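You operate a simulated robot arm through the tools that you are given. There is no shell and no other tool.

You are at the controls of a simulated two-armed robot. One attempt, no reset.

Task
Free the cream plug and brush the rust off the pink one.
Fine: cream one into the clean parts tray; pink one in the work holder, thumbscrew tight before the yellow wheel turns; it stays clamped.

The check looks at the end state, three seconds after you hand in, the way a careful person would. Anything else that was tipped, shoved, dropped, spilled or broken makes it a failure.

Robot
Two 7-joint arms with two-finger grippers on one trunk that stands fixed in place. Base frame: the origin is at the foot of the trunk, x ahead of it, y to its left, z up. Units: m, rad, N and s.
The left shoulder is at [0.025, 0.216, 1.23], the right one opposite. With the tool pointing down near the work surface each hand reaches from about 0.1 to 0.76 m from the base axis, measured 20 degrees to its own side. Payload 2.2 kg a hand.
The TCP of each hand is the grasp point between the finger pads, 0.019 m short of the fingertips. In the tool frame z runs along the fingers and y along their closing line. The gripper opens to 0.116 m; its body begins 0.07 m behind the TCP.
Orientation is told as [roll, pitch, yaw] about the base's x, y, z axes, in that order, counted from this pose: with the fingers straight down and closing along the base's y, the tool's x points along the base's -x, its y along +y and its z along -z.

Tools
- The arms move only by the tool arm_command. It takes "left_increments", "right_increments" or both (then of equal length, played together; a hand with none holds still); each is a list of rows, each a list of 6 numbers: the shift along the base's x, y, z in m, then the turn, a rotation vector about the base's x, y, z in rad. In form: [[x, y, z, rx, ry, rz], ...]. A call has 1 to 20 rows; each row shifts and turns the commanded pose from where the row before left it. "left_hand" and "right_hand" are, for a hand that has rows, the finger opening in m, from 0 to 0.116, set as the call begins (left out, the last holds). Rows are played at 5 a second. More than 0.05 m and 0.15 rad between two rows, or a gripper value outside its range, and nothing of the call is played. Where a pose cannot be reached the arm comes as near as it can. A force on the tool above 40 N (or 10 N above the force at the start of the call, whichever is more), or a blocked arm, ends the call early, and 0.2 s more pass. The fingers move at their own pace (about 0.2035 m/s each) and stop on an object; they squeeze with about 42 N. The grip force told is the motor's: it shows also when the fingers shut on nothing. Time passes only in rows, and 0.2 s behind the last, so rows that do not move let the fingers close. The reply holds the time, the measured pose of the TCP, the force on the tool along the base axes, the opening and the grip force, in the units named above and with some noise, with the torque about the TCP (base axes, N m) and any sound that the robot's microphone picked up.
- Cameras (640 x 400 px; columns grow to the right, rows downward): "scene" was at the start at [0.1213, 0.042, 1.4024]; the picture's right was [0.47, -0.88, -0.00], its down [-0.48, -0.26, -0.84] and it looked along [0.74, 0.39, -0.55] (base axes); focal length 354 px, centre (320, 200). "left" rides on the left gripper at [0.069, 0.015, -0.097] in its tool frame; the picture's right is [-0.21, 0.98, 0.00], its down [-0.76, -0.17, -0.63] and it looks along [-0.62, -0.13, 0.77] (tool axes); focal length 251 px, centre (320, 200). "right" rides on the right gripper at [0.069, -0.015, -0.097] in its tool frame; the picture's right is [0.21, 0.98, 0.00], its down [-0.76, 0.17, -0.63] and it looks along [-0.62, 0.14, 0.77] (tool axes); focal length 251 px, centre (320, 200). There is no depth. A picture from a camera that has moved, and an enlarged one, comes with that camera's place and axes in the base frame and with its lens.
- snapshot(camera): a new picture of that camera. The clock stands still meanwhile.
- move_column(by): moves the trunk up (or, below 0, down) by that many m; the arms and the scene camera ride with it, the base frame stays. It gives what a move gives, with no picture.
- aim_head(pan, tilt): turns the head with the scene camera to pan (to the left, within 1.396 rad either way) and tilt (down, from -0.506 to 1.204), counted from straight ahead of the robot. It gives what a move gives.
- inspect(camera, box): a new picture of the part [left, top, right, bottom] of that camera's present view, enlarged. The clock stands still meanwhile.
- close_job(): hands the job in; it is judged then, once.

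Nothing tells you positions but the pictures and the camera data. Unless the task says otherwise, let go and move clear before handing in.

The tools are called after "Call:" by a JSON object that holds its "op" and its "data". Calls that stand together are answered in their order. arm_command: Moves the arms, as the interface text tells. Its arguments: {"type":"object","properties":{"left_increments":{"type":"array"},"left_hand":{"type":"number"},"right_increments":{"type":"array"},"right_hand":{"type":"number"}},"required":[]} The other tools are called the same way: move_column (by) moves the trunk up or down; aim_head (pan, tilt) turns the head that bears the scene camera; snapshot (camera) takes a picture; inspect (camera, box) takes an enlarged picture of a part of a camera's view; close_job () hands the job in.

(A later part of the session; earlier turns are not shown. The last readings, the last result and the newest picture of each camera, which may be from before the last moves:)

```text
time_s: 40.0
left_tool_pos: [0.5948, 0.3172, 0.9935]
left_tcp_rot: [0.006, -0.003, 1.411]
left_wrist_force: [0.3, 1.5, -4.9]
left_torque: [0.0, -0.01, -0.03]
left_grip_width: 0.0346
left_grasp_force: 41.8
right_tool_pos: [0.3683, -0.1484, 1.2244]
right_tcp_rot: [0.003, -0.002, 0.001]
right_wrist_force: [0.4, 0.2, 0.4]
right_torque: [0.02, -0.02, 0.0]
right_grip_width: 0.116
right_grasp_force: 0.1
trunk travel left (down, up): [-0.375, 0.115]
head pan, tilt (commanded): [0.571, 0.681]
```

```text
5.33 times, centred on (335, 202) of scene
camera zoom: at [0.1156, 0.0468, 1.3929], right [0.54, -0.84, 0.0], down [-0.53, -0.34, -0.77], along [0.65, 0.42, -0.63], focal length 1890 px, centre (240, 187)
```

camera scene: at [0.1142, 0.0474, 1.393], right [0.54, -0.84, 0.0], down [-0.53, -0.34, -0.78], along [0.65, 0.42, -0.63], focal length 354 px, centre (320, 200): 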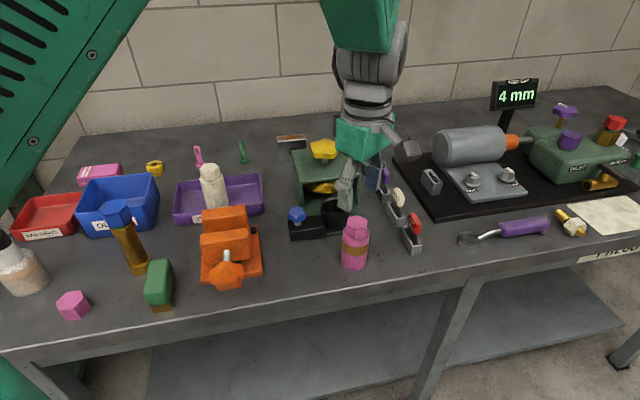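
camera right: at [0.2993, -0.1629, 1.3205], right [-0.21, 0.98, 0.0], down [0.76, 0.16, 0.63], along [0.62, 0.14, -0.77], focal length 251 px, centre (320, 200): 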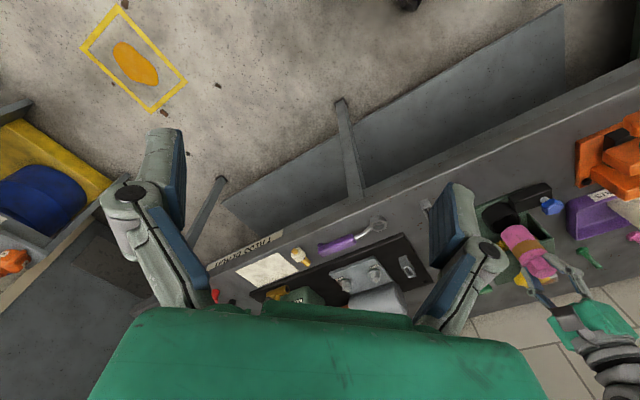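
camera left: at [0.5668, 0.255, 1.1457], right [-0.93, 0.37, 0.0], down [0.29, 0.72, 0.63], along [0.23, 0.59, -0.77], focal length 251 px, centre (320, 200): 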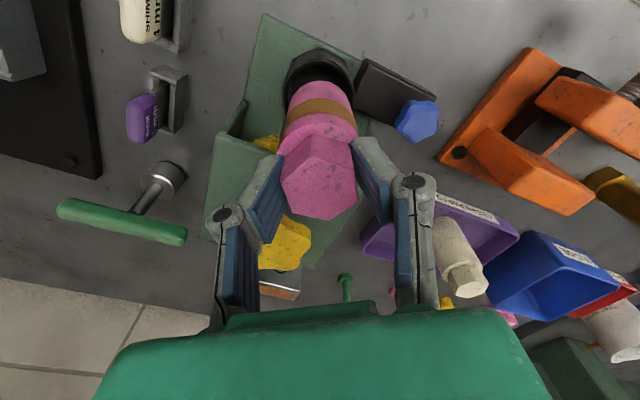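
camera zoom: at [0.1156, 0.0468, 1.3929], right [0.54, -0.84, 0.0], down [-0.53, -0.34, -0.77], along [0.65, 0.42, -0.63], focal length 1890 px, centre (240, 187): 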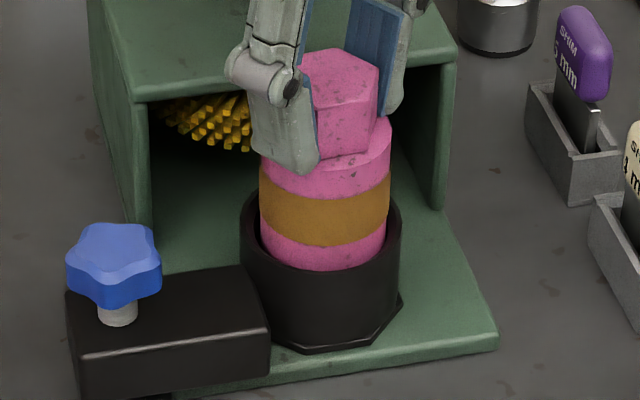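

Not yet seated (still full weight). A few more 1 mm steps.

Call:
{"op": "arm_command", "data": {"left_increments": [[0, 0, -0.001, 0, 0, 0], [0, 0, -0.001, 0, 0, 0], [0, 0, 0, 0, 0, 0]]}}

```text
time_s: 40.8
left_tool_pos: [0.5949, 0.3171, 0.9921]
left_tcp_rot: [0.002, -0.002, 1.41]
left_wrist_force: [0.9, 0.5, 3.2]
left_torque: [0.12, 0.11, -0.02]
left_grip_width: 0.0345
left_grasp_force: 42.1
right_tool_pos: [0.3669, -0.1498, 1.2246]
right_tcp_rot: [0.003, -0.003, -0.001]
right_wrist_force: [0.4, 0.4, -1.3]
right_torque: [-0.02, -0.01, 0.0]
right_grip_width: 0.1159
right_grasp_force: 0.1
trunk travel left (down, up): [-0.375, 0.115]
head pan, tilt (commanded): [0.571, 0.681]
```

Seated (support force has appeared). Release and lift clear.

Call:
{"op": "arm_command", "data": {"left_increments": [[0, 0, 0, 0, 0, 0], [0, 0, 0, 0, 0, 0]], "left_hand": 0.058}}

Call:
{"op": "arm_command", "data": {"left_increments": [[0, 0, 0.02, 0, 0, 0], [0, 0, 0.04, 0, 0, 0], [0, 0, 0, 0, 0, 0]]}}

Call:
{"op": "inspect", "data": {"camera": "scene", "box": [280, 150, 380, 250]}}

Call:
{"op": "snapshot", "data": {"camera": "left"}}

```text
time_s: 41.4
left_tool_pos: [0.5946, 0.3166, 0.9919]
left_tcp_rot: [0.003, -0.004, 1.41]
left_wrist_force: [0.1, -0.5, -0.2]
left_torque: [-0.01, 0.0, 0.01]
left_grip_width: 0.0579
left_grasp_force: 0.0
right_tool_pos: [0.368, -0.1497, 1.2248]
right_tcp_rot: [0.005, -0.004, 0.0]
right_wrist_force: [0.2, 0.4, 0.2]
right_torque: [-0.01, 0.01, 0.0]
right_grip_width: 0.1161
right_grasp_force: 0.1
trunk travel left (down, up): [-0.375, 0.115]
head pan, tilt (commanded): [0.571, 0.681]
```

```text
time_s: 42.2
left_tool_pos: [0.5957, 0.3168, 1.0503]
left_tcp_rot: [0.006, -0.002, 1.411]
left_wrist_force: [0.1, 0.3, 0.2]
left_torque: [-0.01, -0.01, 0.03]
left_grip_width: 0.0577
left_grasp_force: 0.0
right_tool_pos: [0.3689, -0.1492, 1.2241]
right_tcp_rot: [0.003, -0.001, 0.0]
right_wrist_force: [1.4, -0.6, -0.1]
right_torque: [-0.04, 0.01, -0.01]
right_grip_width: 0.1161
right_grasp_force: 0.0
trunk travel left (down, up): [-0.375, 0.115]
head pan, tilt (commanded): [0.571, 0.681]
```

```text
4.00 times, centred on (330, 200) of scene
camera zoom: at [0.1154, 0.0459, 1.3929], right [0.54, -0.84, 0.0], down [-0.53, -0.34, -0.77], along [0.65, 0.42, -0.63], focal length 1417 px, centre (280, 200)
```

zoom: 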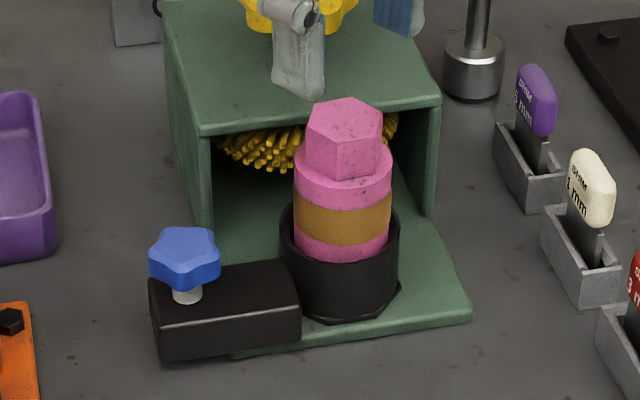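

```text
taken
camera left: at [0.5683, 0.2508, 1.1466], right [-0.93, 0.37, 0.01], down [0.29, 0.72, 0.63], along [0.23, 0.59, -0.77], focal length 251 px, centre (320, 200)
```

left: 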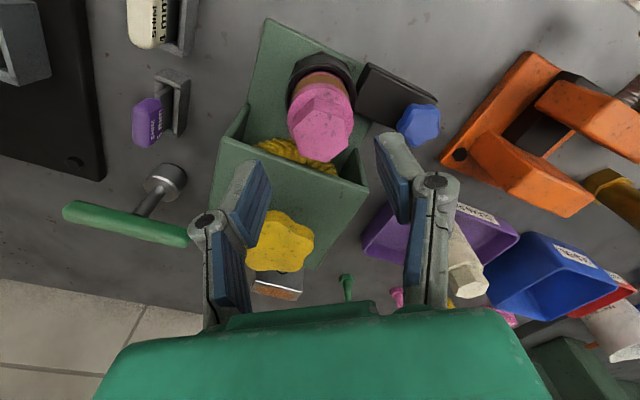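

Pink plug is seated in the holder, rust band facing the brush. Now I'll move back over the blue thumbscrew, staying at yaw ≈ 1.41 so I have clockwise travel for tightening.

Call:
{"op": "arm_command", "data": {"left_increments": [[-0.0241, 0.0149, 0, 0, 0, 0], [-0.0241, 0.0149, 0, 0, 0, 0], [-0.0241, 0.0148, 0, 0, 0, 0], [0, 0, 0, 0, 0, 0]]}}

Call:
{"op": "inspect", "data": {"camera": "left", "box": [270, 60, 370, 160]}}

Call:
{"op": "inspect", "data": {"camera": "scene", "box": [280, 200, 340, 245]}}

```text
time_s: 43.2
left_tool_pos: [0.523, 0.3621, 1.0511]
left_tcp_rot: [0.005, -0.002, 1.407]
left_wrist_force: [0.6, 0.2, 0.1]
left_torque: [-0.01, -0.03, 0.0]
left_grip_width: 0.0579
left_grasp_force: 0.1
right_tool_pos: [0.3673, -0.1491, 1.2231]
right_tcp_rot: [0.003, -0.001, 0.0]
right_wrist_force: [0.5, 0.0, 0.7]
right_torque: [-0.01, 0.0, -0.02]
right_grip_width: 0.1162
right_grasp_force: 0.1
trunk travel left (down, up): [-0.375, 0.115]
head pan, tilt (commanded): [0.571, 0.681]
```

```text
4.00 times, centred on (320, 110) of left
camera zoom: at [0.4956, 0.2968, 1.1475], right [-0.93, 0.37, 0.0], down [0.29, 0.72, 0.63], along [0.23, 0.59, -0.77], focal length 1006 px, centre (320, 560)
```

zoom: 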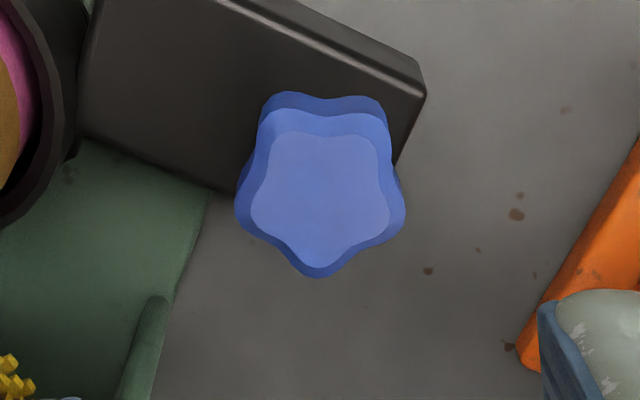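

```text
8.89 times, centred on (310, 222) of scene
camera zoom: at [0.1143, 0.0469, 1.393], right [0.54, -0.84, 0.0], down [-0.53, -0.34, -0.78], along [0.65, 0.42, -0.63], focal length 3149 px, centre (409, 0)
```

zoom: 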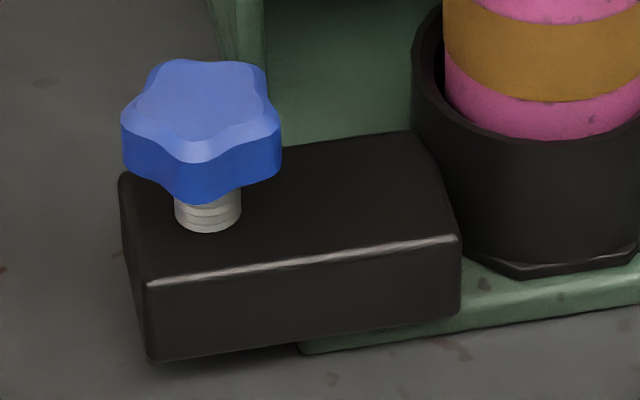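

The knob is centred. I'll narrow the fingers, add a bit more yaw for clearance and clockwise travel, then descend.

Call:
{"op": "arm_command", "data": {"left_increments": [[0, 0, 0, 0, 0, 0.12], [0, 0, 0, 0, 0, 0.13], [0, 0, 0, 0, 0, 0]], "left_hand": 0.047}}

Call:
{"op": "snapshot", "data": {"camera": "left"}}

```text
time_s: 44.0
left_tool_pos: [0.5226, 0.3622, 1.0525]
left_tcp_rot: [0.006, -0.003, 1.662]
left_wrist_force: [0.6, -0.3, 0.4]
left_torque: [0.04, 0.0, -0.02]
left_grip_width: 0.0466
left_grasp_force: 0.1
right_tool_pos: [0.3688, -0.1494, 1.2251]
right_tcp_rot: [0.0, -0.001, 0.001]
right_wrist_force: [-0.6, -0.1, -0.2]
right_torque: [0.04, -0.01, -0.02]
right_grip_width: 0.1159
right_grasp_force: 0.1
trunk travel left (down, up): [-0.375, 0.115]
head pan, tilt (commanded): [0.571, 0.681]
```

```text
taken
camera left: at [0.5129, 0.2918, 1.148], right [-0.99, 0.13, 0.01], down [0.1, 0.77, 0.63], along [0.08, 0.63, -0.77], focal length 251 px, centre (320, 200)
```

left: 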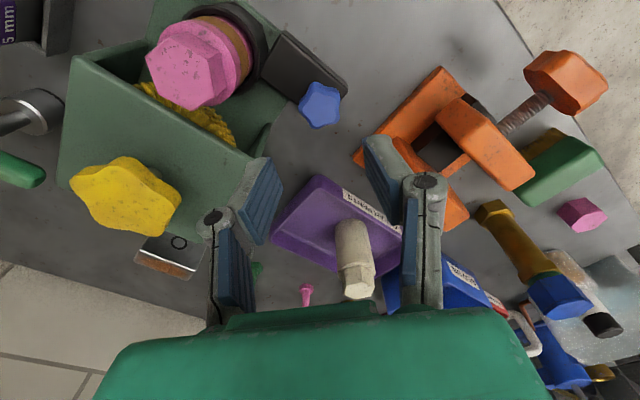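

Descending around the thumbscrew.

Call:
{"op": "arm_command", "data": {"left_increments": [[0, 0, -0.03, 0, 0, 0], [0, 0, -0.03, 0, 0, 0], [0, 0, -0.025, 0, 0, 0], [0, 0, -0.0185, 0, 0, 0], [0, 0, 0, 0, 0, 0]]}}

Call:
{"op": "snapshot", "data": {"camera": "left"}}

Call:
{"op": "inspect", "data": {"camera": "scene", "box": [270, 180, 350, 250]}}

```text
time_s: 45.2
left_tool_pos: [0.5225, 0.3608, 0.9484]
left_tcp_rot: [0.004, -0.002, 1.66]
left_wrist_force: [0.1, 0.4, 0.6]
left_torque: [0.02, 0.01, 0.0]
left_grip_width: 0.0469
left_grasp_force: 0.0
right_tool_pos: [0.3675, -0.1485, 1.2252]
right_tcp_rot: [0.003, -0.004, 0.0]
right_wrist_force: [0.7, 0.5, -0.6]
right_torque: [0.0, 0.0, -0.04]
right_grip_width: 0.1159
right_grasp_force: 0.1
trunk travel left (down, up): [-0.375, 0.115]
head pan, tilt (commanded): [0.571, 0.681]
```

```text
taken
camera left: at [0.512, 0.2915, 1.0445], right [-0.99, 0.13, 0.0], down [0.1, 0.77, 0.63], along [0.08, 0.63, -0.77], focal length 251 px, centre (320, 200)
```

left: 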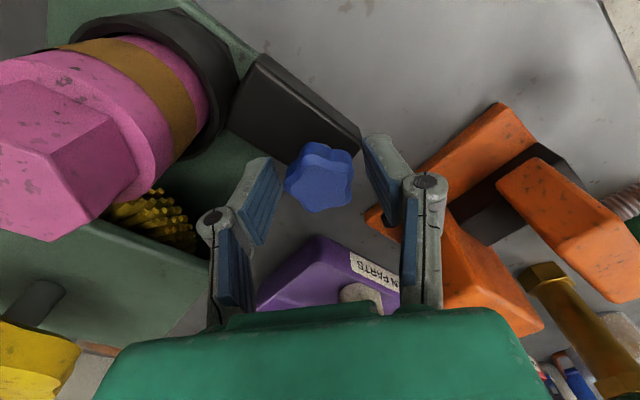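

```text
5.71 times, centred on (310, 215) of scene
camera zoom: at [0.1142, 0.0468, 1.393], right [0.54, -0.84, 0.0], down [-0.53, -0.34, -0.78], along [0.65, 0.42, -0.63], focal length 2024 px, centre (377, 114)
```

zoom: 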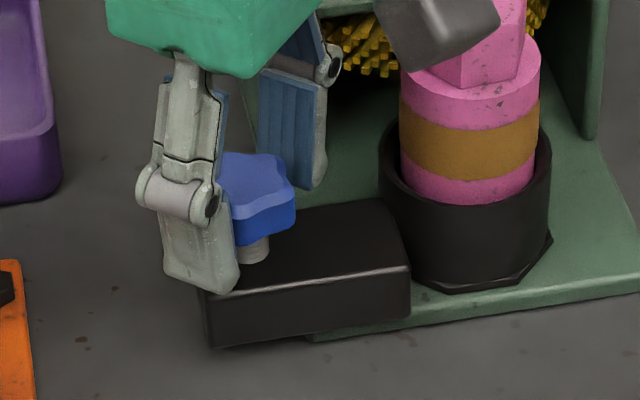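

Closing on the knob, then beginning the clockwise turn.

Call:
{"op": "arm_command", "data": {"left_increments": [[0, 0, 0, 0, 0, 0], [0, 0, 0, 0, 0, 0], [0, 0, 0, 0, 0, 0]], "left_hand": 0.0}}

Call:
{"op": "inspect", "data": {"camera": "left", "box": [240, 80, 400, 240]}}

```text
time_s: 46.0
left_tool_pos: [0.5226, 0.3615, 0.9479]
left_tcp_rot: [0.006, -0.004, 1.66]
left_wrist_force: [-2.4, 0.0, -1.5]
left_torque: [0.01, 0.05, -0.02]
left_grip_width: 0.0345
left_grasp_force: 45.1
right_tool_pos: [0.3675, -0.1489, 1.2247]
right_tcp_rot: [0.002, -0.004, -0.001]
right_wrist_force: [0.1, 0.4, 0.0]
right_torque: [0.0, 0.01, 0.0]
right_grip_width: 0.1159
right_grasp_force: 0.0
trunk travel left (down, up): [-0.375, 0.115]
head pan, tilt (commanded): [0.571, 0.681]
```

```text
2.50 times, centred on (320, 160) of left
camera zoom: at [0.512, 0.2914, 1.0442], right [-0.99, 0.13, 0.01], down [0.1, 0.77, 0.63], along [0.08, 0.63, -0.77], focal length 629 px, centre (320, 300)
```

zoom: 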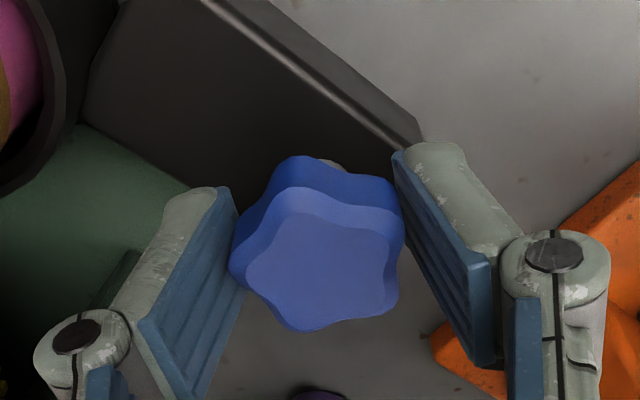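

Good, low side load. Turning clockwise about 1.2 rad.

Call:
{"op": "arm_command", "data": {"left_increments": [[0, 0, 0, 0, 0, -0.1], [0, 0, 0, 0, 0, -0.1], [0, 0, 0, 0, 0, -0.1], [0, 0, 0, 0, 0, -0.1], [0, 0, 0, 0, 0, -0.1], [0, 0, 0, 0, 0, -0.1], [0, 0, 0, 0, 0, -0.1], [0, 0, 0, 0, 0, -0.1], [0, 0, 0, 0, 0, -0.1], [0, 0, 0, 0, 0, -0.1], [0, 0, 0, 0, 0, -0.1], [0, 0, 0, 0, 0, -0.1], [0, 0, 0, 0, 0, 0]]}}

Call:
{"op": "inspect", "data": {"camera": "left", "box": [240, 80, 400, 240]}}

Call:
{"op": "inspect", "data": {"camera": "scene", "box": [270, 180, 350, 250]}}

```text
time_s: 48.8
left_tool_pos: [0.5218, 0.3619, 0.9485]
left_tcp_rot: [0.003, 0.001, 0.459]
left_wrist_force: [-12.2, -6.2, -17.2]
left_torque: [-0.08, 0.02, -0.02]
left_grip_width: 0.0342
left_grasp_force: 44.9
right_tool_pos: [0.3672, -0.1487, 1.2241]
right_tcp_rot: [0.001, -0.005, 0.0]
right_wrist_force: [1.1, 0.0, -0.1]
right_torque: [0.0, 0.02, 0.03]
right_grip_width: 0.1161
right_grasp_force: 0.2
trunk travel left (down, up): [-0.375, 0.115]
head pan, tilt (commanded): [0.571, 0.681]
```

```text
2.50 times, centred on (320, 160) of left
camera zoom: at [0.4513, 0.3449, 1.0441], right [-0.24, 0.97, 0.0], down [0.75, 0.18, 0.63], along [0.61, 0.15, -0.78], focal length 629 px, centre (320, 300)
```

zoom: 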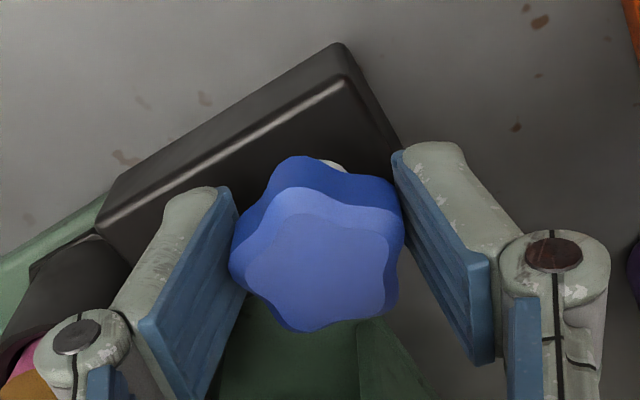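

```text
5.71 times, centred on (310, 215) of scene
camera zoom: at [0.1144, 0.0471, 1.3928], right [0.54, -0.84, 0.0], down [-0.53, -0.34, -0.77], along [0.65, 0.42, -0.63], focal length 2024 px, centre (377, 114)
```

zoom: 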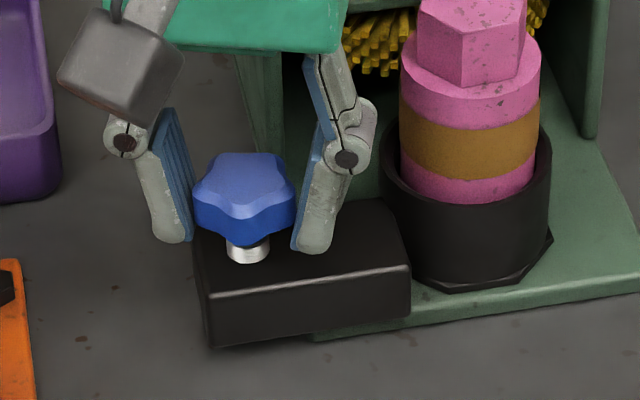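

The knob is turning without slip, but some side/down load has built up as the screw moves. I'll relieve it slightly and continue clockwise.

Call:
{"op": "arm_command", "data": {"left_increments": [[-0.001, -0.0005, -0.001, 0, 0, 0], [0, 0, 0, 0, 0, 0]]}}

Call:
{"op": "arm_command", "data": {"left_increments": [[0, 0, 0, 0, 0, -0.1], [0, 0, 0, 0, 0, -0.1], [0, 0, 0, 0, 0, -0.1], [0, 0, 0, 0, 0, -0.1], [0, 0, 0, 0, 0, 0]]}}

Call:
{"op": "inspect", "data": {"camera": "left", "box": [240, 80, 400, 240]}}

```text
time_s: 49.4
left_tool_pos: [0.5207, 0.3618, 0.9477]
left_tcp_rot: [0.003, -0.003, 0.459]
left_wrist_force: [-9.8, -3.2, -9.8]
left_torque: [-0.37, 0.49, 0.03]
left_grip_width: 0.0341
left_grasp_force: 45.5
right_tool_pos: [0.368, -0.1481, 1.225]
right_tcp_rot: [0.003, -0.003, 0.0]
right_wrist_force: [0.6, 0.0, -0.9]
right_torque: [0.01, 0.03, -0.01]
right_grip_width: 0.1162
right_grasp_force: 0.1
trunk travel left (down, up): [-0.375, 0.115]
head pan, tilt (commanded): [0.571, 0.681]
```

```text
time_s: 50.6
left_tool_pos: [0.5214, 0.3624, 0.9481]
left_tcp_rot: [0.002, -0.003, 0.058]
left_wrist_force: [-7.0, 1.4, -1.8]
left_torque: [0.05, -0.04, -0.02]
left_grip_width: 0.0342
left_grasp_force: 43.6
right_tool_pos: [0.3675, -0.1466, 1.225]
right_tcp_rot: [0.002, -0.004, 0.002]
right_wrist_force: [-0.2, -0.9, 0.2]
right_torque: [0.0, -0.04, -0.01]
right_grip_width: 0.1164
right_grasp_force: 0.1
trunk travel left (down, up): [-0.375, 0.115]
head pan, tilt (commanded): [0.571, 0.681]
```

```text
2.50 times, centred on (320, 160) of left
camera zoom: at [0.4495, 0.3732, 1.0437], right [0.16, 0.99, 0.0], down [0.76, -0.12, 0.63], along [0.63, -0.1, -0.77], focal length 629 px, centre (320, 300)
```

zoom: 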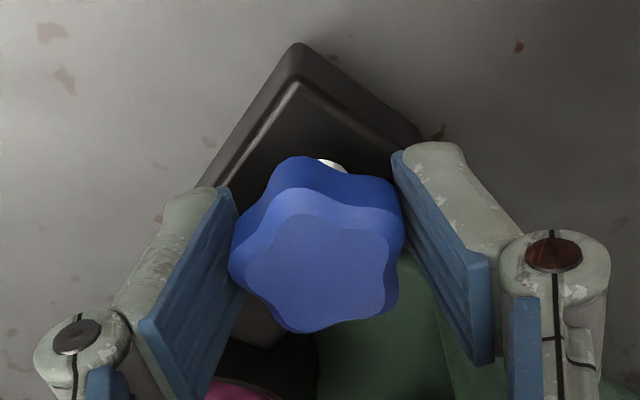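

Turning freely, 1.6 rad so far. Continue clockwise until it tightens.

Call:
{"op": "arm_command", "data": {"left_increments": [[0, 0, 0, 0, 0, -0.08], [0, 0, 0, 0, 0, -0.08], [0, 0, 0, 0, 0, -0.08], [0, 0, 0, 0, 0, -0.08], [0, 0, 0, 0, 0, 0]]}}

Call:
{"op": "inspect", "data": {"camera": "left", "box": [240, 80, 400, 240]}}

Call:
{"op": "inspect", "data": {"camera": "scene", "box": [270, 180, 350, 250]}}

```text
time_s: 51.8
left_tool_pos: [0.5219, 0.3618, 0.9471]
left_tcp_rot: [0.002, -0.004, -0.262]
left_wrist_force: [-4.0, 6.5, 2.7]
left_torque: [0.14, 0.27, -0.06]
left_grip_width: 0.0342
left_grasp_force: 44.8
right_tool_pos: [0.368, -0.1485, 1.2244]
right_tcp_rot: [0.002, -0.002, 0.0]
right_wrist_force: [0.0, 0.5, 0.0]
right_torque: [0.02, 0.0, -0.01]
right_grip_width: 0.1161
right_grasp_force: 0.0
trunk travel left (down, up): [-0.375, 0.115]
head pan, tilt (commanded): [0.571, 0.681]
```

```text
2.50 times, centred on (320, 160) of left
camera zoom: at [0.4566, 0.395, 1.0436], right [0.46, 0.89, 0.0], down [0.69, -0.36, 0.63], along [0.56, -0.29, -0.77], focal length 629 px, centre (320, 300)
```

zoom: 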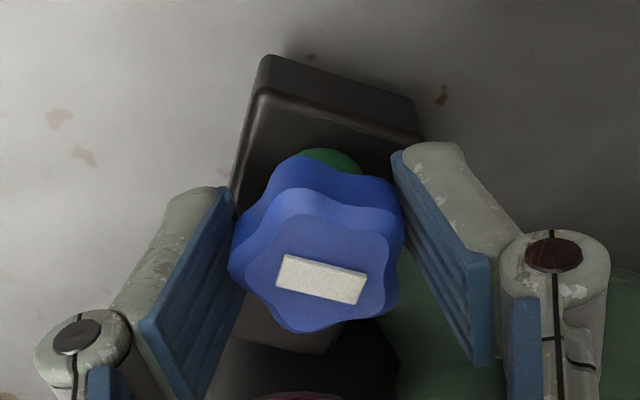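

```text
5.71 times, centred on (310, 215) of scene
camera zoom: at [0.1133, 0.0488, 1.3931], right [0.54, -0.84, 0.0], down [-0.53, -0.34, -0.77], along [0.65, 0.42, -0.63], focal length 2024 px, centre (377, 114)
```

zoom: 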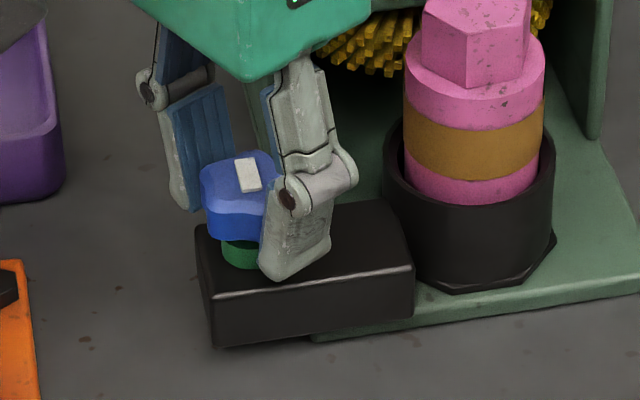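

The white bar and green collar are back: the thumbscrew indicates tight. I'll add a small extra turn to be sure it is snug, watching torque.

Call:
{"op": "arm_command", "data": {"left_increments": [[0, 0, 0, 0, 0, -0.06], [0, 0, 0, 0, 0, -0.06], [0, 0, 0, 0, 0, 0]]}}

Call:
{"op": "inspect", "data": {"camera": "left", "box": [240, 80, 400, 240]}}

```text
time_s: 52.6
left_tool_pos: [0.5204, 0.3631, 0.9477]
left_tcp_rot: [0.002, -0.003, -0.381]
left_wrist_force: [-1.4, 7.0, 5.1]
left_torque: [0.16, 0.04, -0.03]
left_grip_width: 0.0342
left_grasp_force: 45.4
right_tool_pos: [0.3681, -0.1473, 1.2239]
right_tcp_rot: [0.001, -0.003, 0.0]
right_wrist_force: [-0.5, -0.2, -0.5]
right_torque: [0.02, 0.03, 0.0]
right_grip_width: 0.116
right_grasp_force: 0.0
trunk travel left (down, up): [-0.375, 0.115]
head pan, tilt (commanded): [0.571, 0.681]
```

```text
2.50 times, centred on (320, 160) of left
camera zoom: at [0.4609, 0.4024, 1.0436], right [0.56, 0.83, 0.0], down [0.64, -0.44, 0.64], along [0.53, -0.36, -0.77], focal length 629 px, centre (320, 300)
```

zoom: 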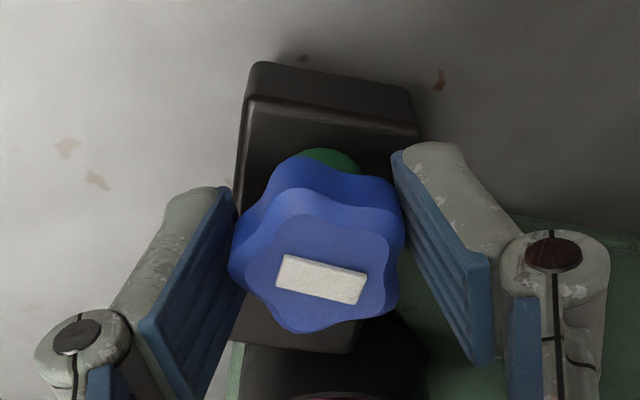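

Still no end-stop torque; I'll turn a little further in small steps to find firm resistance.

Call:
{"op": "arm_command", "data": {"left_increments": [[0, 0, 0, 0, 0, -0.06], [0, 0, 0, 0, 0, -0.06], [0, 0, 0, 0, 0, -0.06], [0, 0, 0, 0, 0, 0]]}}

Call:
{"op": "inspect", "data": {"camera": "left", "box": [240, 80, 400, 240]}}

```text
time_s: 53.6
left_tool_pos: [0.5219, 0.3624, 0.9488]
left_tcp_rot: [-0.001, -0.003, -0.563]
left_wrist_force: [0.0, 10.1, 5.2]
left_torque: [0.07, -0.02, 0.17]
left_grip_width: 0.0342
left_grasp_force: 44.8
right_tool_pos: [0.3666, -0.1474, 1.2244]
right_tcp_rot: [0.001, -0.001, 0.001]
right_wrist_force: [0.5, 0.7, 0.3]
right_torque: [0.0, -0.02, -0.01]
right_grip_width: 0.116
right_grasp_force: 0.1
trunk travel left (down, up): [-0.375, 0.115]
head pan, tilt (commanded): [0.571, 0.681]
```

```text
2.50 times, centred on (320, 160) of left
camera zoom: at [0.4691, 0.4123, 1.0432], right [0.7, 0.71, 0.0], down [0.55, -0.54, 0.64], along [0.45, -0.44, -0.77], focal length 629 px, centre (320, 300)
```

zoom: 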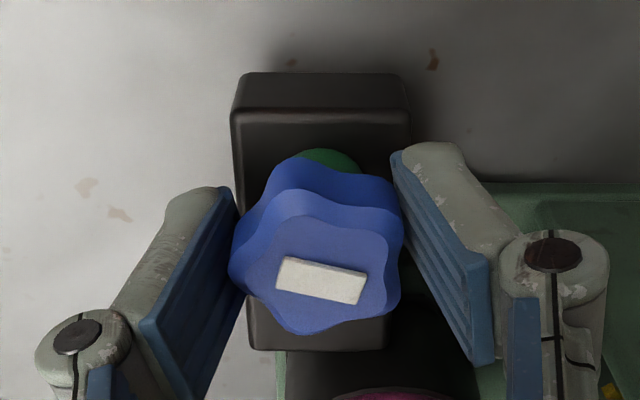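

Resistance is appearing (0.17 N·m). One last nudge to snug it.

Call:
{"op": "arm_command", "data": {"left_increments": [[0, 0, 0, 0, 0, -0.04], [0, 0, 0, 0, 0, 0]]}}

Call:
{"op": "inspect", "data": {"camera": "left", "box": [240, 80, 400, 240]}}

```text
time_s: 54.2
left_tool_pos: [0.5222, 0.3628, 0.9461]
left_tcp_rot: [0.002, -0.004, -0.603]
left_wrist_force: [2.1, 10.3, 1.9]
left_torque: [0.18, -0.01, 0.03]
left_grip_width: 0.0331
left_grasp_force: 44.9
right_tool_pos: [0.3674, -0.1474, 1.2253]
right_tcp_rot: [0.003, -0.001, 0.001]
right_wrist_force: [0.3, -0.3, -0.4]
right_torque: [0.0, 0.04, -0.02]
right_grip_width: 0.1159
right_grasp_force: 0.0
trunk travel left (down, up): [-0.375, 0.115]
head pan, tilt (commanded): [0.571, 0.681]
```

```text
2.50 times, centred on (320, 160) of left
camera zoom: at [0.4713, 0.4143, 1.0427], right [0.73, 0.68, 0.0], down [0.53, -0.56, 0.63], along [0.44, -0.46, -0.77], focal length 629 px, centre (320, 300)
```

zoom: 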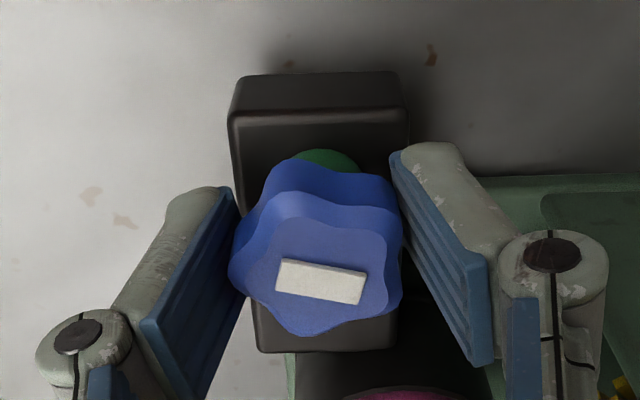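

The knob is at its stop (fingers slipped fractionally to a snugger seat), bar and green collar showing. Release and lift off.

Call:
{"op": "arm_command", "data": {"left_increments": [[0, 0, 0, 0, 0, 0], [0, 0, 0, 0, 0, 0]], "left_hand": 0.05}}

Call:
{"op": "arm_command", "data": {"left_increments": [[0, 0, 0.03, 0, 0, 0], [0, 0, 0.04, 0, 0, 0], [0, 0, 0.04, 0, 0, 0], [0, 0, 0, 0, 0, 0]]}}

Call:
{"op": "inspect", "data": {"camera": "scene", "box": [270, 150, 370, 250]}}

Call:
{"op": "snapshot", "data": {"camera": "left"}}

```text
time_s: 54.8
left_tool_pos: [0.5211, 0.3614, 0.9475]
left_tcp_rot: [0.001, -0.004, -0.601]
left_wrist_force: [0.6, 1.2, 0.0]
left_torque: [0.01, -0.03, -0.01]
left_grip_width: 0.05
left_grasp_force: 0.0
right_tool_pos: [0.3667, -0.1486, 1.2252]
right_tcp_rot: [0.002, 0.0, -0.001]
right_wrist_force: [0.0, 0.4, 0.9]
right_torque: [-0.01, -0.01, 0.0]
right_grip_width: 0.116
right_grasp_force: 0.0
trunk travel left (down, up): [-0.375, 0.115]
head pan, tilt (commanded): [0.571, 0.681]
```

```text
time_s: 55.8
left_tool_pos: [0.5207, 0.361, 1.0569]
left_tcp_rot: [0.002, -0.002, -0.602]
left_wrist_force: [-0.7, -1.2, -0.7]
left_torque: [0.0, 0.03, -0.02]
left_grip_width: 0.0502
left_grasp_force: 0.1
right_tool_pos: [0.3688, -0.1494, 1.2249]
right_tcp_rot: [0.003, 0.0, 0.0]
right_wrist_force: [0.4, -0.1, -0.1]
right_torque: [-0.01, -0.01, 0.01]
right_grip_width: 0.1158
right_grasp_force: 0.0
trunk travel left (down, up): [-0.375, 0.115]
head pan, tilt (commanded): [0.571, 0.681]
```

```text
4.00 times, centred on (320, 200) of scene
camera zoom: at [0.1148, 0.0468, 1.3929], right [0.54, -0.84, 0.0], down [-0.53, -0.34, -0.77], along [0.65, 0.42, -0.63], focal length 1417 px, centre (320, 200)
```

zoom: 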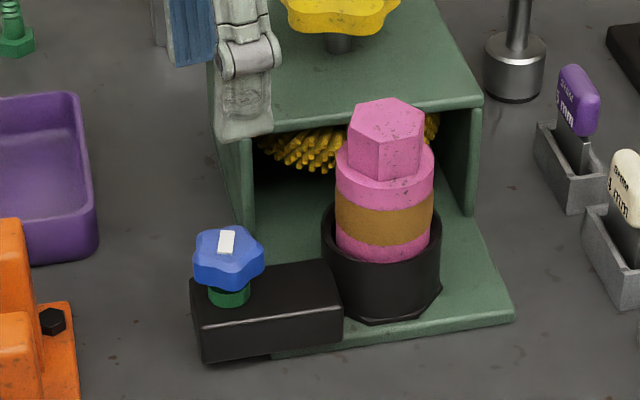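

```text
taken
camera left: at [0.4712, 0.4131, 1.1532], right [0.73, 0.68, 0.0], down [0.53, -0.56, 0.63], along [0.43, -0.46, -0.77], focal length 251 px, centre (320, 200)
```

left: 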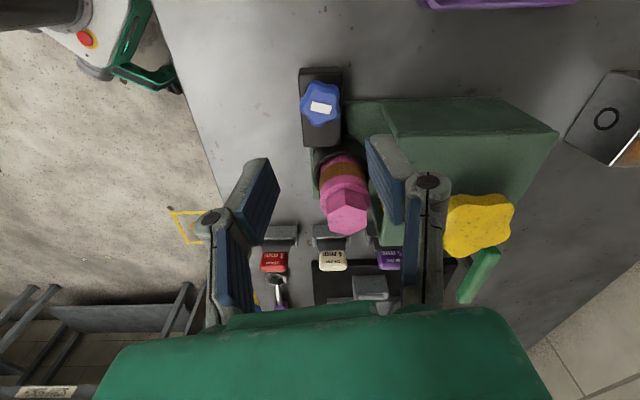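

The thumbscrew stays tight with the green collar and bar showing. Next, hover over the yellow wheel.

Call:
{"op": "arm_command", "data": {"left_increments": [[0, 0, 0.03, 0, 0, 0], [0.0359, 0.00675, 0.0, 0, 0, 0], [0.0359, 0.00675, 0.0, 0, 0, 0], [0.0359, 0.00675, 0.0, 0, 0, 0], [0.0358, 0.00675, 0.0, 0, 0, 0], [0, 0, 0, 0, 0, 0]], "left_hand": 0.082}}

Call:
{"op": "snapshot", "data": {"camera": "left"}}

Call:
{"op": "inspect", "data": {"camera": "left", "box": [260, 60, 380, 180]}}

Call:
{"op": "snapshot", "data": {"camera": "scene"}}

```text
time_s: 57.2
left_tool_pos: [0.6655, 0.3877, 1.0892]
left_tcp_rot: [0.003, -0.004, -0.601]
left_wrist_force: [-0.3, -0.1, 0.3]
left_torque: [-0.02, -0.02, 0.01]
left_grip_width: 0.082
left_grasp_force: 0.1
right_tool_pos: [0.366, -0.1486, 1.2255]
right_tcp_rot: [0.0, -0.003, -0.002]
right_wrist_force: [0.2, 0.5, 1.3]
right_torque: [0.02, -0.01, 0.02]
right_grip_width: 0.1162
right_grasp_force: 0.0
trunk travel left (down, up): [-0.375, 0.115]
head pan, tilt (commanded): [0.571, 0.681]
```

```text
taken
camera left: at [0.6151, 0.4401, 1.1853], right [0.73, 0.68, 0.0], down [0.53, -0.56, 0.64], along [0.44, -0.46, -0.77], focal length 251 px, centre (320, 200)
```

left: 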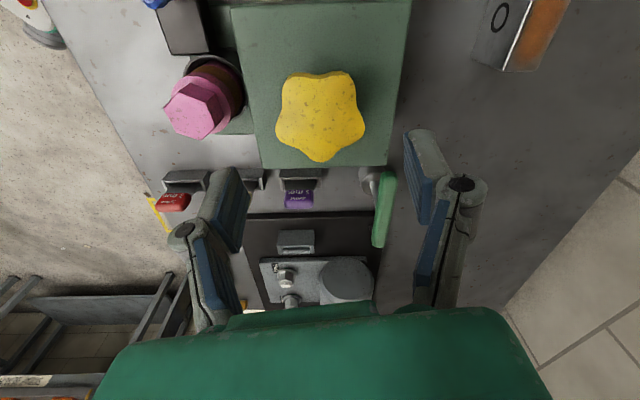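

```text
3.33 times, centred on (320, 120) of left
camera zoom: at [0.6151, 0.4401, 1.1853], right [0.73, 0.68, 0.0], down [0.53, -0.56, 0.64], along [0.44, -0.46, -0.77], focal length 838 px, centre (320, 467)
```

zoom: 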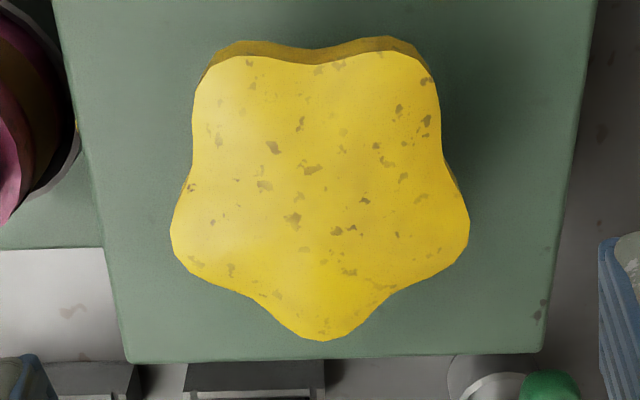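

```text
taken
camera scene: at [0.1145, 0.0474, 1.393], right [0.54, -0.84, 0.0], down [-0.53, -0.34, -0.77], along [0.65, 0.42, -0.63], focal length 354 px, centre (320, 200)
```

scene: 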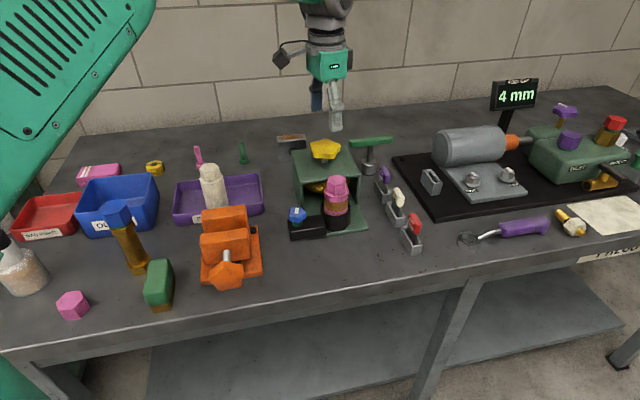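

The wheel is a 5-lobe knob, about 2–3 mm off my axis. I'll correct, align to a lobe/valley pair (yaw ≈ −0.5), and descend to grip height above the box top.

Call:
{"op": "arm_command", "data": {"left_increments": [[-0.002, 0.002, 0, 0, 0, 0.1], [0, 0, -0.03, 0, 0, 0], [0, 0, -0.03, 0, 0, 0], [0, 0, -0.03, 0, 0, 0], [0, 0, 0, 0, 0, 0]]}}

Call:
{"op": "snapshot", "data": {"camera": "left"}}

Call:
{"op": "inspect", "data": {"camera": "scene", "box": [280, 100, 380, 240]}}

```text
time_s: 58.4
left_tool_pos: [0.663, 0.3914, 0.9966]
left_tcp_rot: [0.002, -0.003, -0.501]
left_wrist_force: [0.2, 0.0, -0.7]
left_torque: [0.04, -0.01, -0.01]
left_grip_width: 0.0821
left_grasp_force: 0.0
right_tool_pos: [0.3675, -0.1484, 1.2248]
right_tcp_rot: [0.001, -0.003, 0.0]
right_wrist_force: [-0.8, 0.7, -0.6]
right_torque: [0.0, 0.01, 0.02]
right_grip_width: 0.116
right_grasp_force: 0.1
trunk travel left (down, up): [-0.375, 0.115]
head pan, tilt (commanded): [0.571, 0.681]
```

```text
taken
camera left: at [0.6077, 0.4384, 1.0934], right [0.66, 0.75, 0.0], down [0.58, -0.51, 0.63], along [0.48, -0.42, -0.77], focal length 251 px, centre (320, 200)
```

left: 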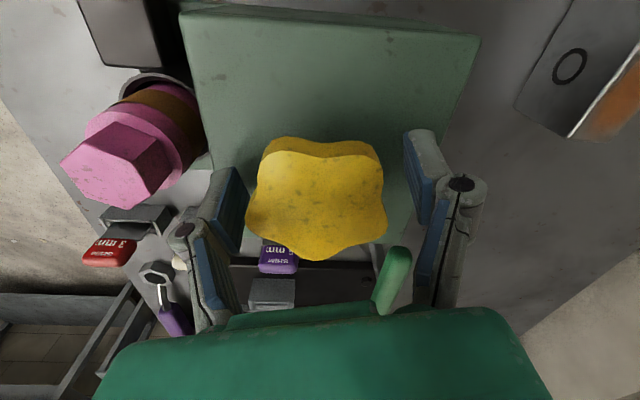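

```text
2.86 times, centred on (330, 170) of scene
camera zoom: at [0.1147, 0.0477, 1.393], right [0.54, -0.84, 0.0], down [-0.53, -0.34, -0.77], along [0.65, 0.42, -0.63], focal length 1012 px, centre (291, 286)
```

zoom: 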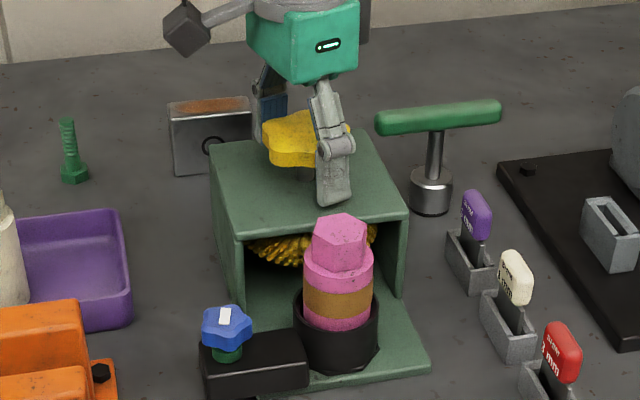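

The wheel is centred between the fingers. Closing on it.

Call:
{"op": "arm_command", "data": {"left_increments": [[0, 0, 0, 0, 0, 0], [0, 0, 0, 0, 0, 0], [0, 0, 0, 0, 0, 0]], "left_hand": 0.0}}

Call:
{"op": "snapshot", "data": {"camera": "left"}}

Call:
{"op": "inspect", "data": {"camera": "scene", "box": [280, 190, 370, 250]}}

```text
time_s: 59.2
left_tool_pos: [0.663, 0.39, 0.9975]
left_tcp_rot: [0.001, -0.001, -0.503]
left_wrist_force: [-5.3, -3.5, 0.8]
left_torque: [-0.39, 0.08, 0.02]
left_grip_width: 0.0602
left_grasp_force: 44.9
right_tool_pos: [0.3673, -0.1498, 1.2243]
right_tcp_rot: [0.004, -0.002, 0.0]
right_wrist_force: [0.6, 0.4, 0.6]
right_torque: [-0.01, -0.01, 0.01]
right_grip_width: 0.116
right_grasp_force: 0.1
trunk travel left (down, up): [-0.375, 0.115]
head pan, tilt (commanded): [0.571, 0.681]
```

```text
taken
camera left: at [0.6074, 0.4369, 1.0936], right [0.66, 0.75, 0.0], down [0.58, -0.51, 0.63], along [0.48, -0.42, -0.77], focal length 251 px, centre (320, 200)
```

left: 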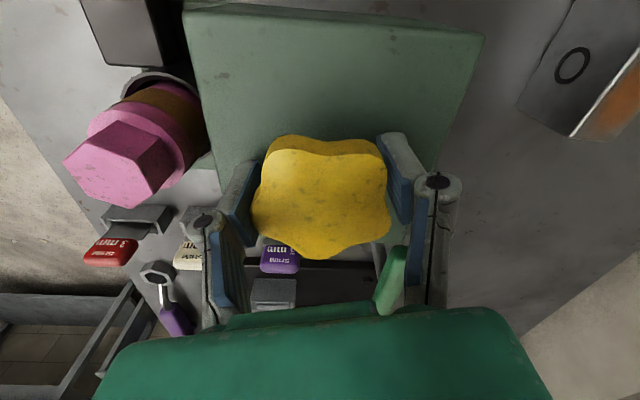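

```text
6.67 times, centred on (325, 220) of scene
camera zoom: at [0.1138, 0.046, 1.3931], right [0.54, -0.84, 0.0], down [-0.53, -0.34, -0.78], along [0.65, 0.42, -0.63], focal length 2362 px, centre (287, 67)
```

zoom: 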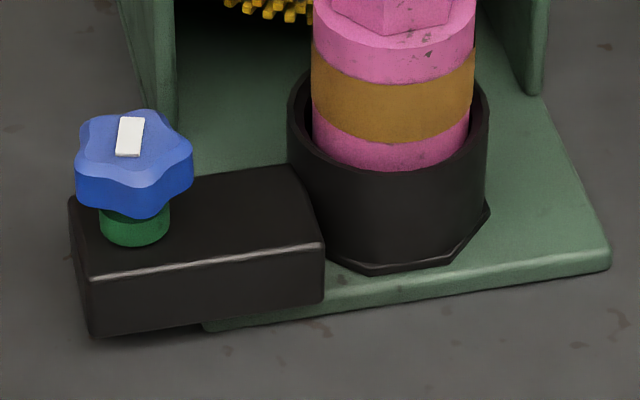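

Gripped at 60 mm. I'll relieve the small side load and begin turning the wheel.

Call:
{"op": "arm_command", "data": {"left_increments": [[-0.001, -0.0007, 0, 0, 0, 0.05], [0, 0, 0, 0, 0, 0.05], [0, 0, 0, 0, 0, 0.1], [0, 0, 0, 0, 0, 0.1], [0, 0, 0, 0, 0, 0.1], [0, 0, 0, 0, 0, 0]]}}

Call:
{"op": "snapshot", "data": {"camera": "left"}}

Call:
{"op": "inspect", "data": {"camera": "scene", "box": [280, 160, 380, 240]}}

```text
time_s: 60.6
left_tool_pos: [0.6628, 0.389, 0.9977]
left_tcp_rot: [0.004, -0.003, -0.099]
left_wrist_force: [-2.0, -4.3, -1.9]
left_torque: [-0.16, -0.25, 0.01]
left_grip_width: 0.0599
left_grasp_force: 44.5
right_tool_pos: [0.367, -0.1484, 1.2252]
right_tcp_rot: [0.004, -0.002, 0.0]
right_wrist_force: [-0.8, -0.2, -0.9]
right_torque: [0.03, -0.02, 0.01]
right_grip_width: 0.1159
right_grasp_force: 0.1
trunk travel left (down, up): [-0.375, 0.115]
head pan, tilt (commanded): [0.571, 0.681]
```

```text
taken
camera left: at [0.5932, 0.4113, 1.0937], right [0.31, 0.95, 0.0], down [0.73, -0.24, 0.63], along [0.6, -0.19, -0.77], focal length 251 px, centre (320, 200)
```

left: 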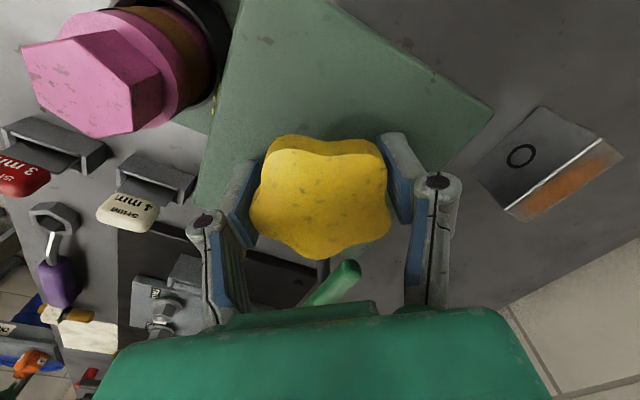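

```text
5.00 times, centred on (330, 200) of scene
camera zoom: at [0.1149, 0.0459, 1.393], right [0.54, -0.84, 0.0], down [-0.53, -0.34, -0.78], along [0.65, 0.42, -0.63], focal length 1772 px, centre (270, 200)
```

zoom: 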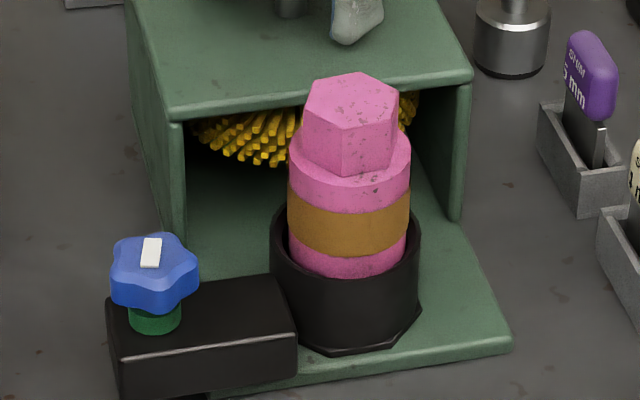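

The wheel turns freely with the hand and the clamp indicator stays green. Continuing the turn.

Call:
{"op": "arm_command", "data": {"left_increments": [[0, 0, 0, 0, 0, 0.12], [0, 0, 0, 0, 0, 0.12], [0, 0, 0, 0, 0, 0.12], [0, 0, 0, 0, 0, 0.12], [0, 0, 0, 0, 0, 0.12], [0, 0, 0, 0, 0, 0.12], [0, 0, 0, 0, 0, 0.12], [0, 0, 0, 0, 0, 0.12], [0, 0, 0, 0, 0, 0.12], [0, 0, 0, 0, 0, 0.12], [0, 0, 0, 0, 0, 0.12], [0, 0, 0, 0, 0, 0.12], [0, 0, 0, 0, 0, 0.12], [0, 0, 0, 0, 0, 0]]}}

Call:
{"op": "snapshot", "data": {"camera": "left"}}

Call:
{"op": "inspect", "data": {"camera": "scene", "box": [280, 140, 380, 240]}}

```text
time_s: 63.6
left_tool_pos: [0.6638, 0.3862, 0.9981]
left_tcp_rot: [0.004, -0.007, 1.462]
left_wrist_force: [11.4, -14.1, -3.4]
left_torque: [-0.31, 0.01, -0.02]
left_grip_width: 0.0598
left_grasp_force: 44.7
right_tool_pos: [0.3699, -0.1524, 1.2241]
right_tcp_rot: [0.005, -0.002, -0.002]
right_wrist_force: [0.4, 1.2, -0.8]
right_torque: [-0.01, 0.02, -0.01]
right_grip_width: 0.1161
right_grasp_force: 0.0
trunk travel left (down, up): [-0.375, 0.115]
head pan, tilt (commanded): [0.571, 0.681]
```

```text
taken
camera left: at [0.6407, 0.3193, 1.0936], right [-0.95, 0.32, 0.01], down [0.25, 0.73, 0.64], along [0.2, 0.6, -0.77], focal length 251 px, centre (320, 200)
```

left: 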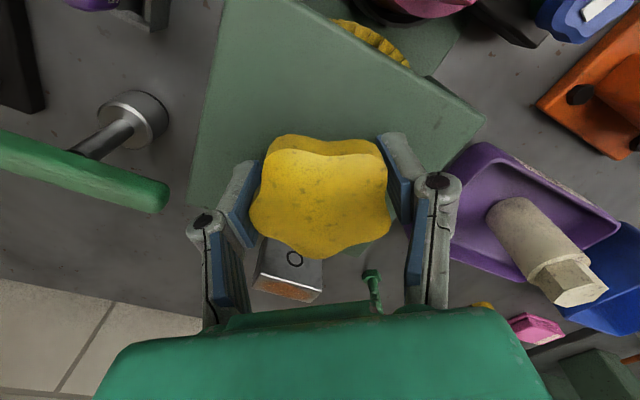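

```text
4.00 times, centred on (330, 190) of scene
camera zoom: at [0.1186, 0.0423, 1.3928], right [0.54, -0.84, -0.01], down [-0.53, -0.34, -0.77], along [0.65, 0.42, -0.63], focal length 1417 px, centre (280, 240)
```

zoom: 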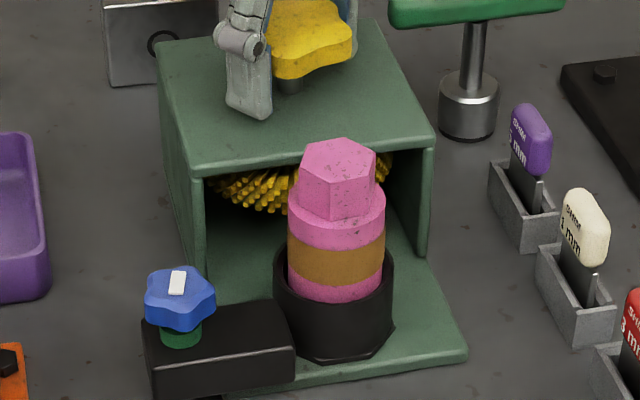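

The wheel has turned ~2 rad; the rust band is still there and some side load built up because the grip is off-centre. I'll release, lift just above the wheel, and re-measure its centre.

Call:
{"op": "arm_command", "data": {"left_increments": [[0, 0, 0, 0, 0, 0], [0, 0, 0, 0, 0, 0]], "left_hand": 0.084}}

Call:
{"op": "arm_command", "data": {"left_increments": [[0, 0, 0.02, 0, 0, 0], [0, 0, 0.02, 0, 0, 0], [0, 0, 0, 0, 0, 0]]}}

Call:
{"op": "inspect", "data": {"camera": "left", "box": [240, 90, 400, 250]}}

Call:
{"op": "inspect", "data": {"camera": "scene", "box": [280, 120, 380, 240]}}

```text
time_s: 64.2
left_tool_pos: [0.6635, 0.3904, 0.9959]
left_tcp_rot: [0.007, -0.001, 1.46]
left_wrist_force: [0.7, 0.1, -0.2]
left_torque: [0.01, 0.01, -0.03]
left_grip_width: 0.084
left_grasp_force: 0.1
right_tool_pos: [0.3705, -0.1485, 1.2249]
right_tcp_rot: [0.001, -0.001, 0.0]
right_wrist_force: [-0.6, 1.1, -0.3]
right_torque: [-0.02, 0.02, 0.0]
right_grip_width: 0.116
right_grasp_force: 0.0
trunk travel left (down, up): [-0.375, 0.115]
head pan, tilt (commanded): [0.571, 0.681]
```

```text
time_s: 65.0
left_tool_pos: [0.6615, 0.3917, 1.0363]
left_tcp_rot: [0.005, -0.003, 1.46]
left_wrist_force: [-0.3, 0.3, -0.4]
left_torque: [-0.02, 0.0, 0.02]
left_grip_width: 0.084
left_grasp_force: 0.1
right_tool_pos: [0.3681, -0.1468, 1.2246]
right_tcp_rot: [0.001, -0.002, 0.001]
right_wrist_force: [-0.3, 1.1, 0.7]
right_torque: [-0.04, 0.02, -0.03]
right_grip_width: 0.116
right_grasp_force: 0.1
trunk travel left (down, up): [-0.375, 0.115]
head pan, tilt (commanded): [0.571, 0.681]
```

```text
2.50 times, centred on (320, 170) of left
camera zoom: at [0.6386, 0.3249, 1.1331], right [-0.95, 0.32, 0.01], down [0.25, 0.73, 0.63], along [0.2, 0.6, -0.77], focal length 629 px, centre (320, 275)
```

zoom: 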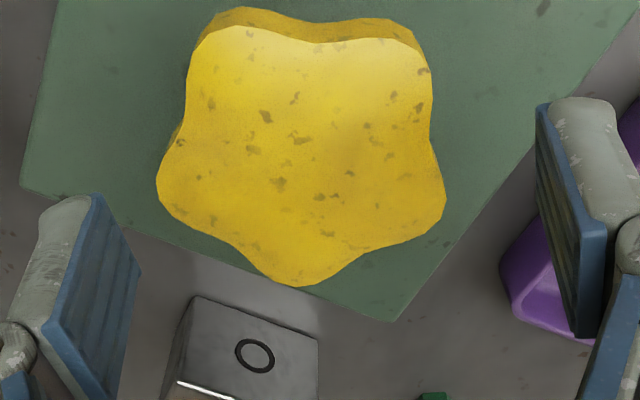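

```text
3.33 times, centred on (330, 180) of scene
camera zoom: at [0.1154, 0.0485, 1.3928], right [0.54, -0.84, 0.0], down [-0.53, -0.34, -0.77], along [0.65, 0.42, -0.63], focal length 1181 px, centre (287, 267)
```

zoom: 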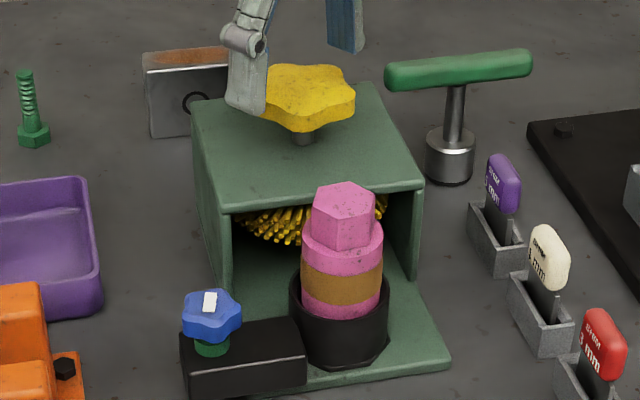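

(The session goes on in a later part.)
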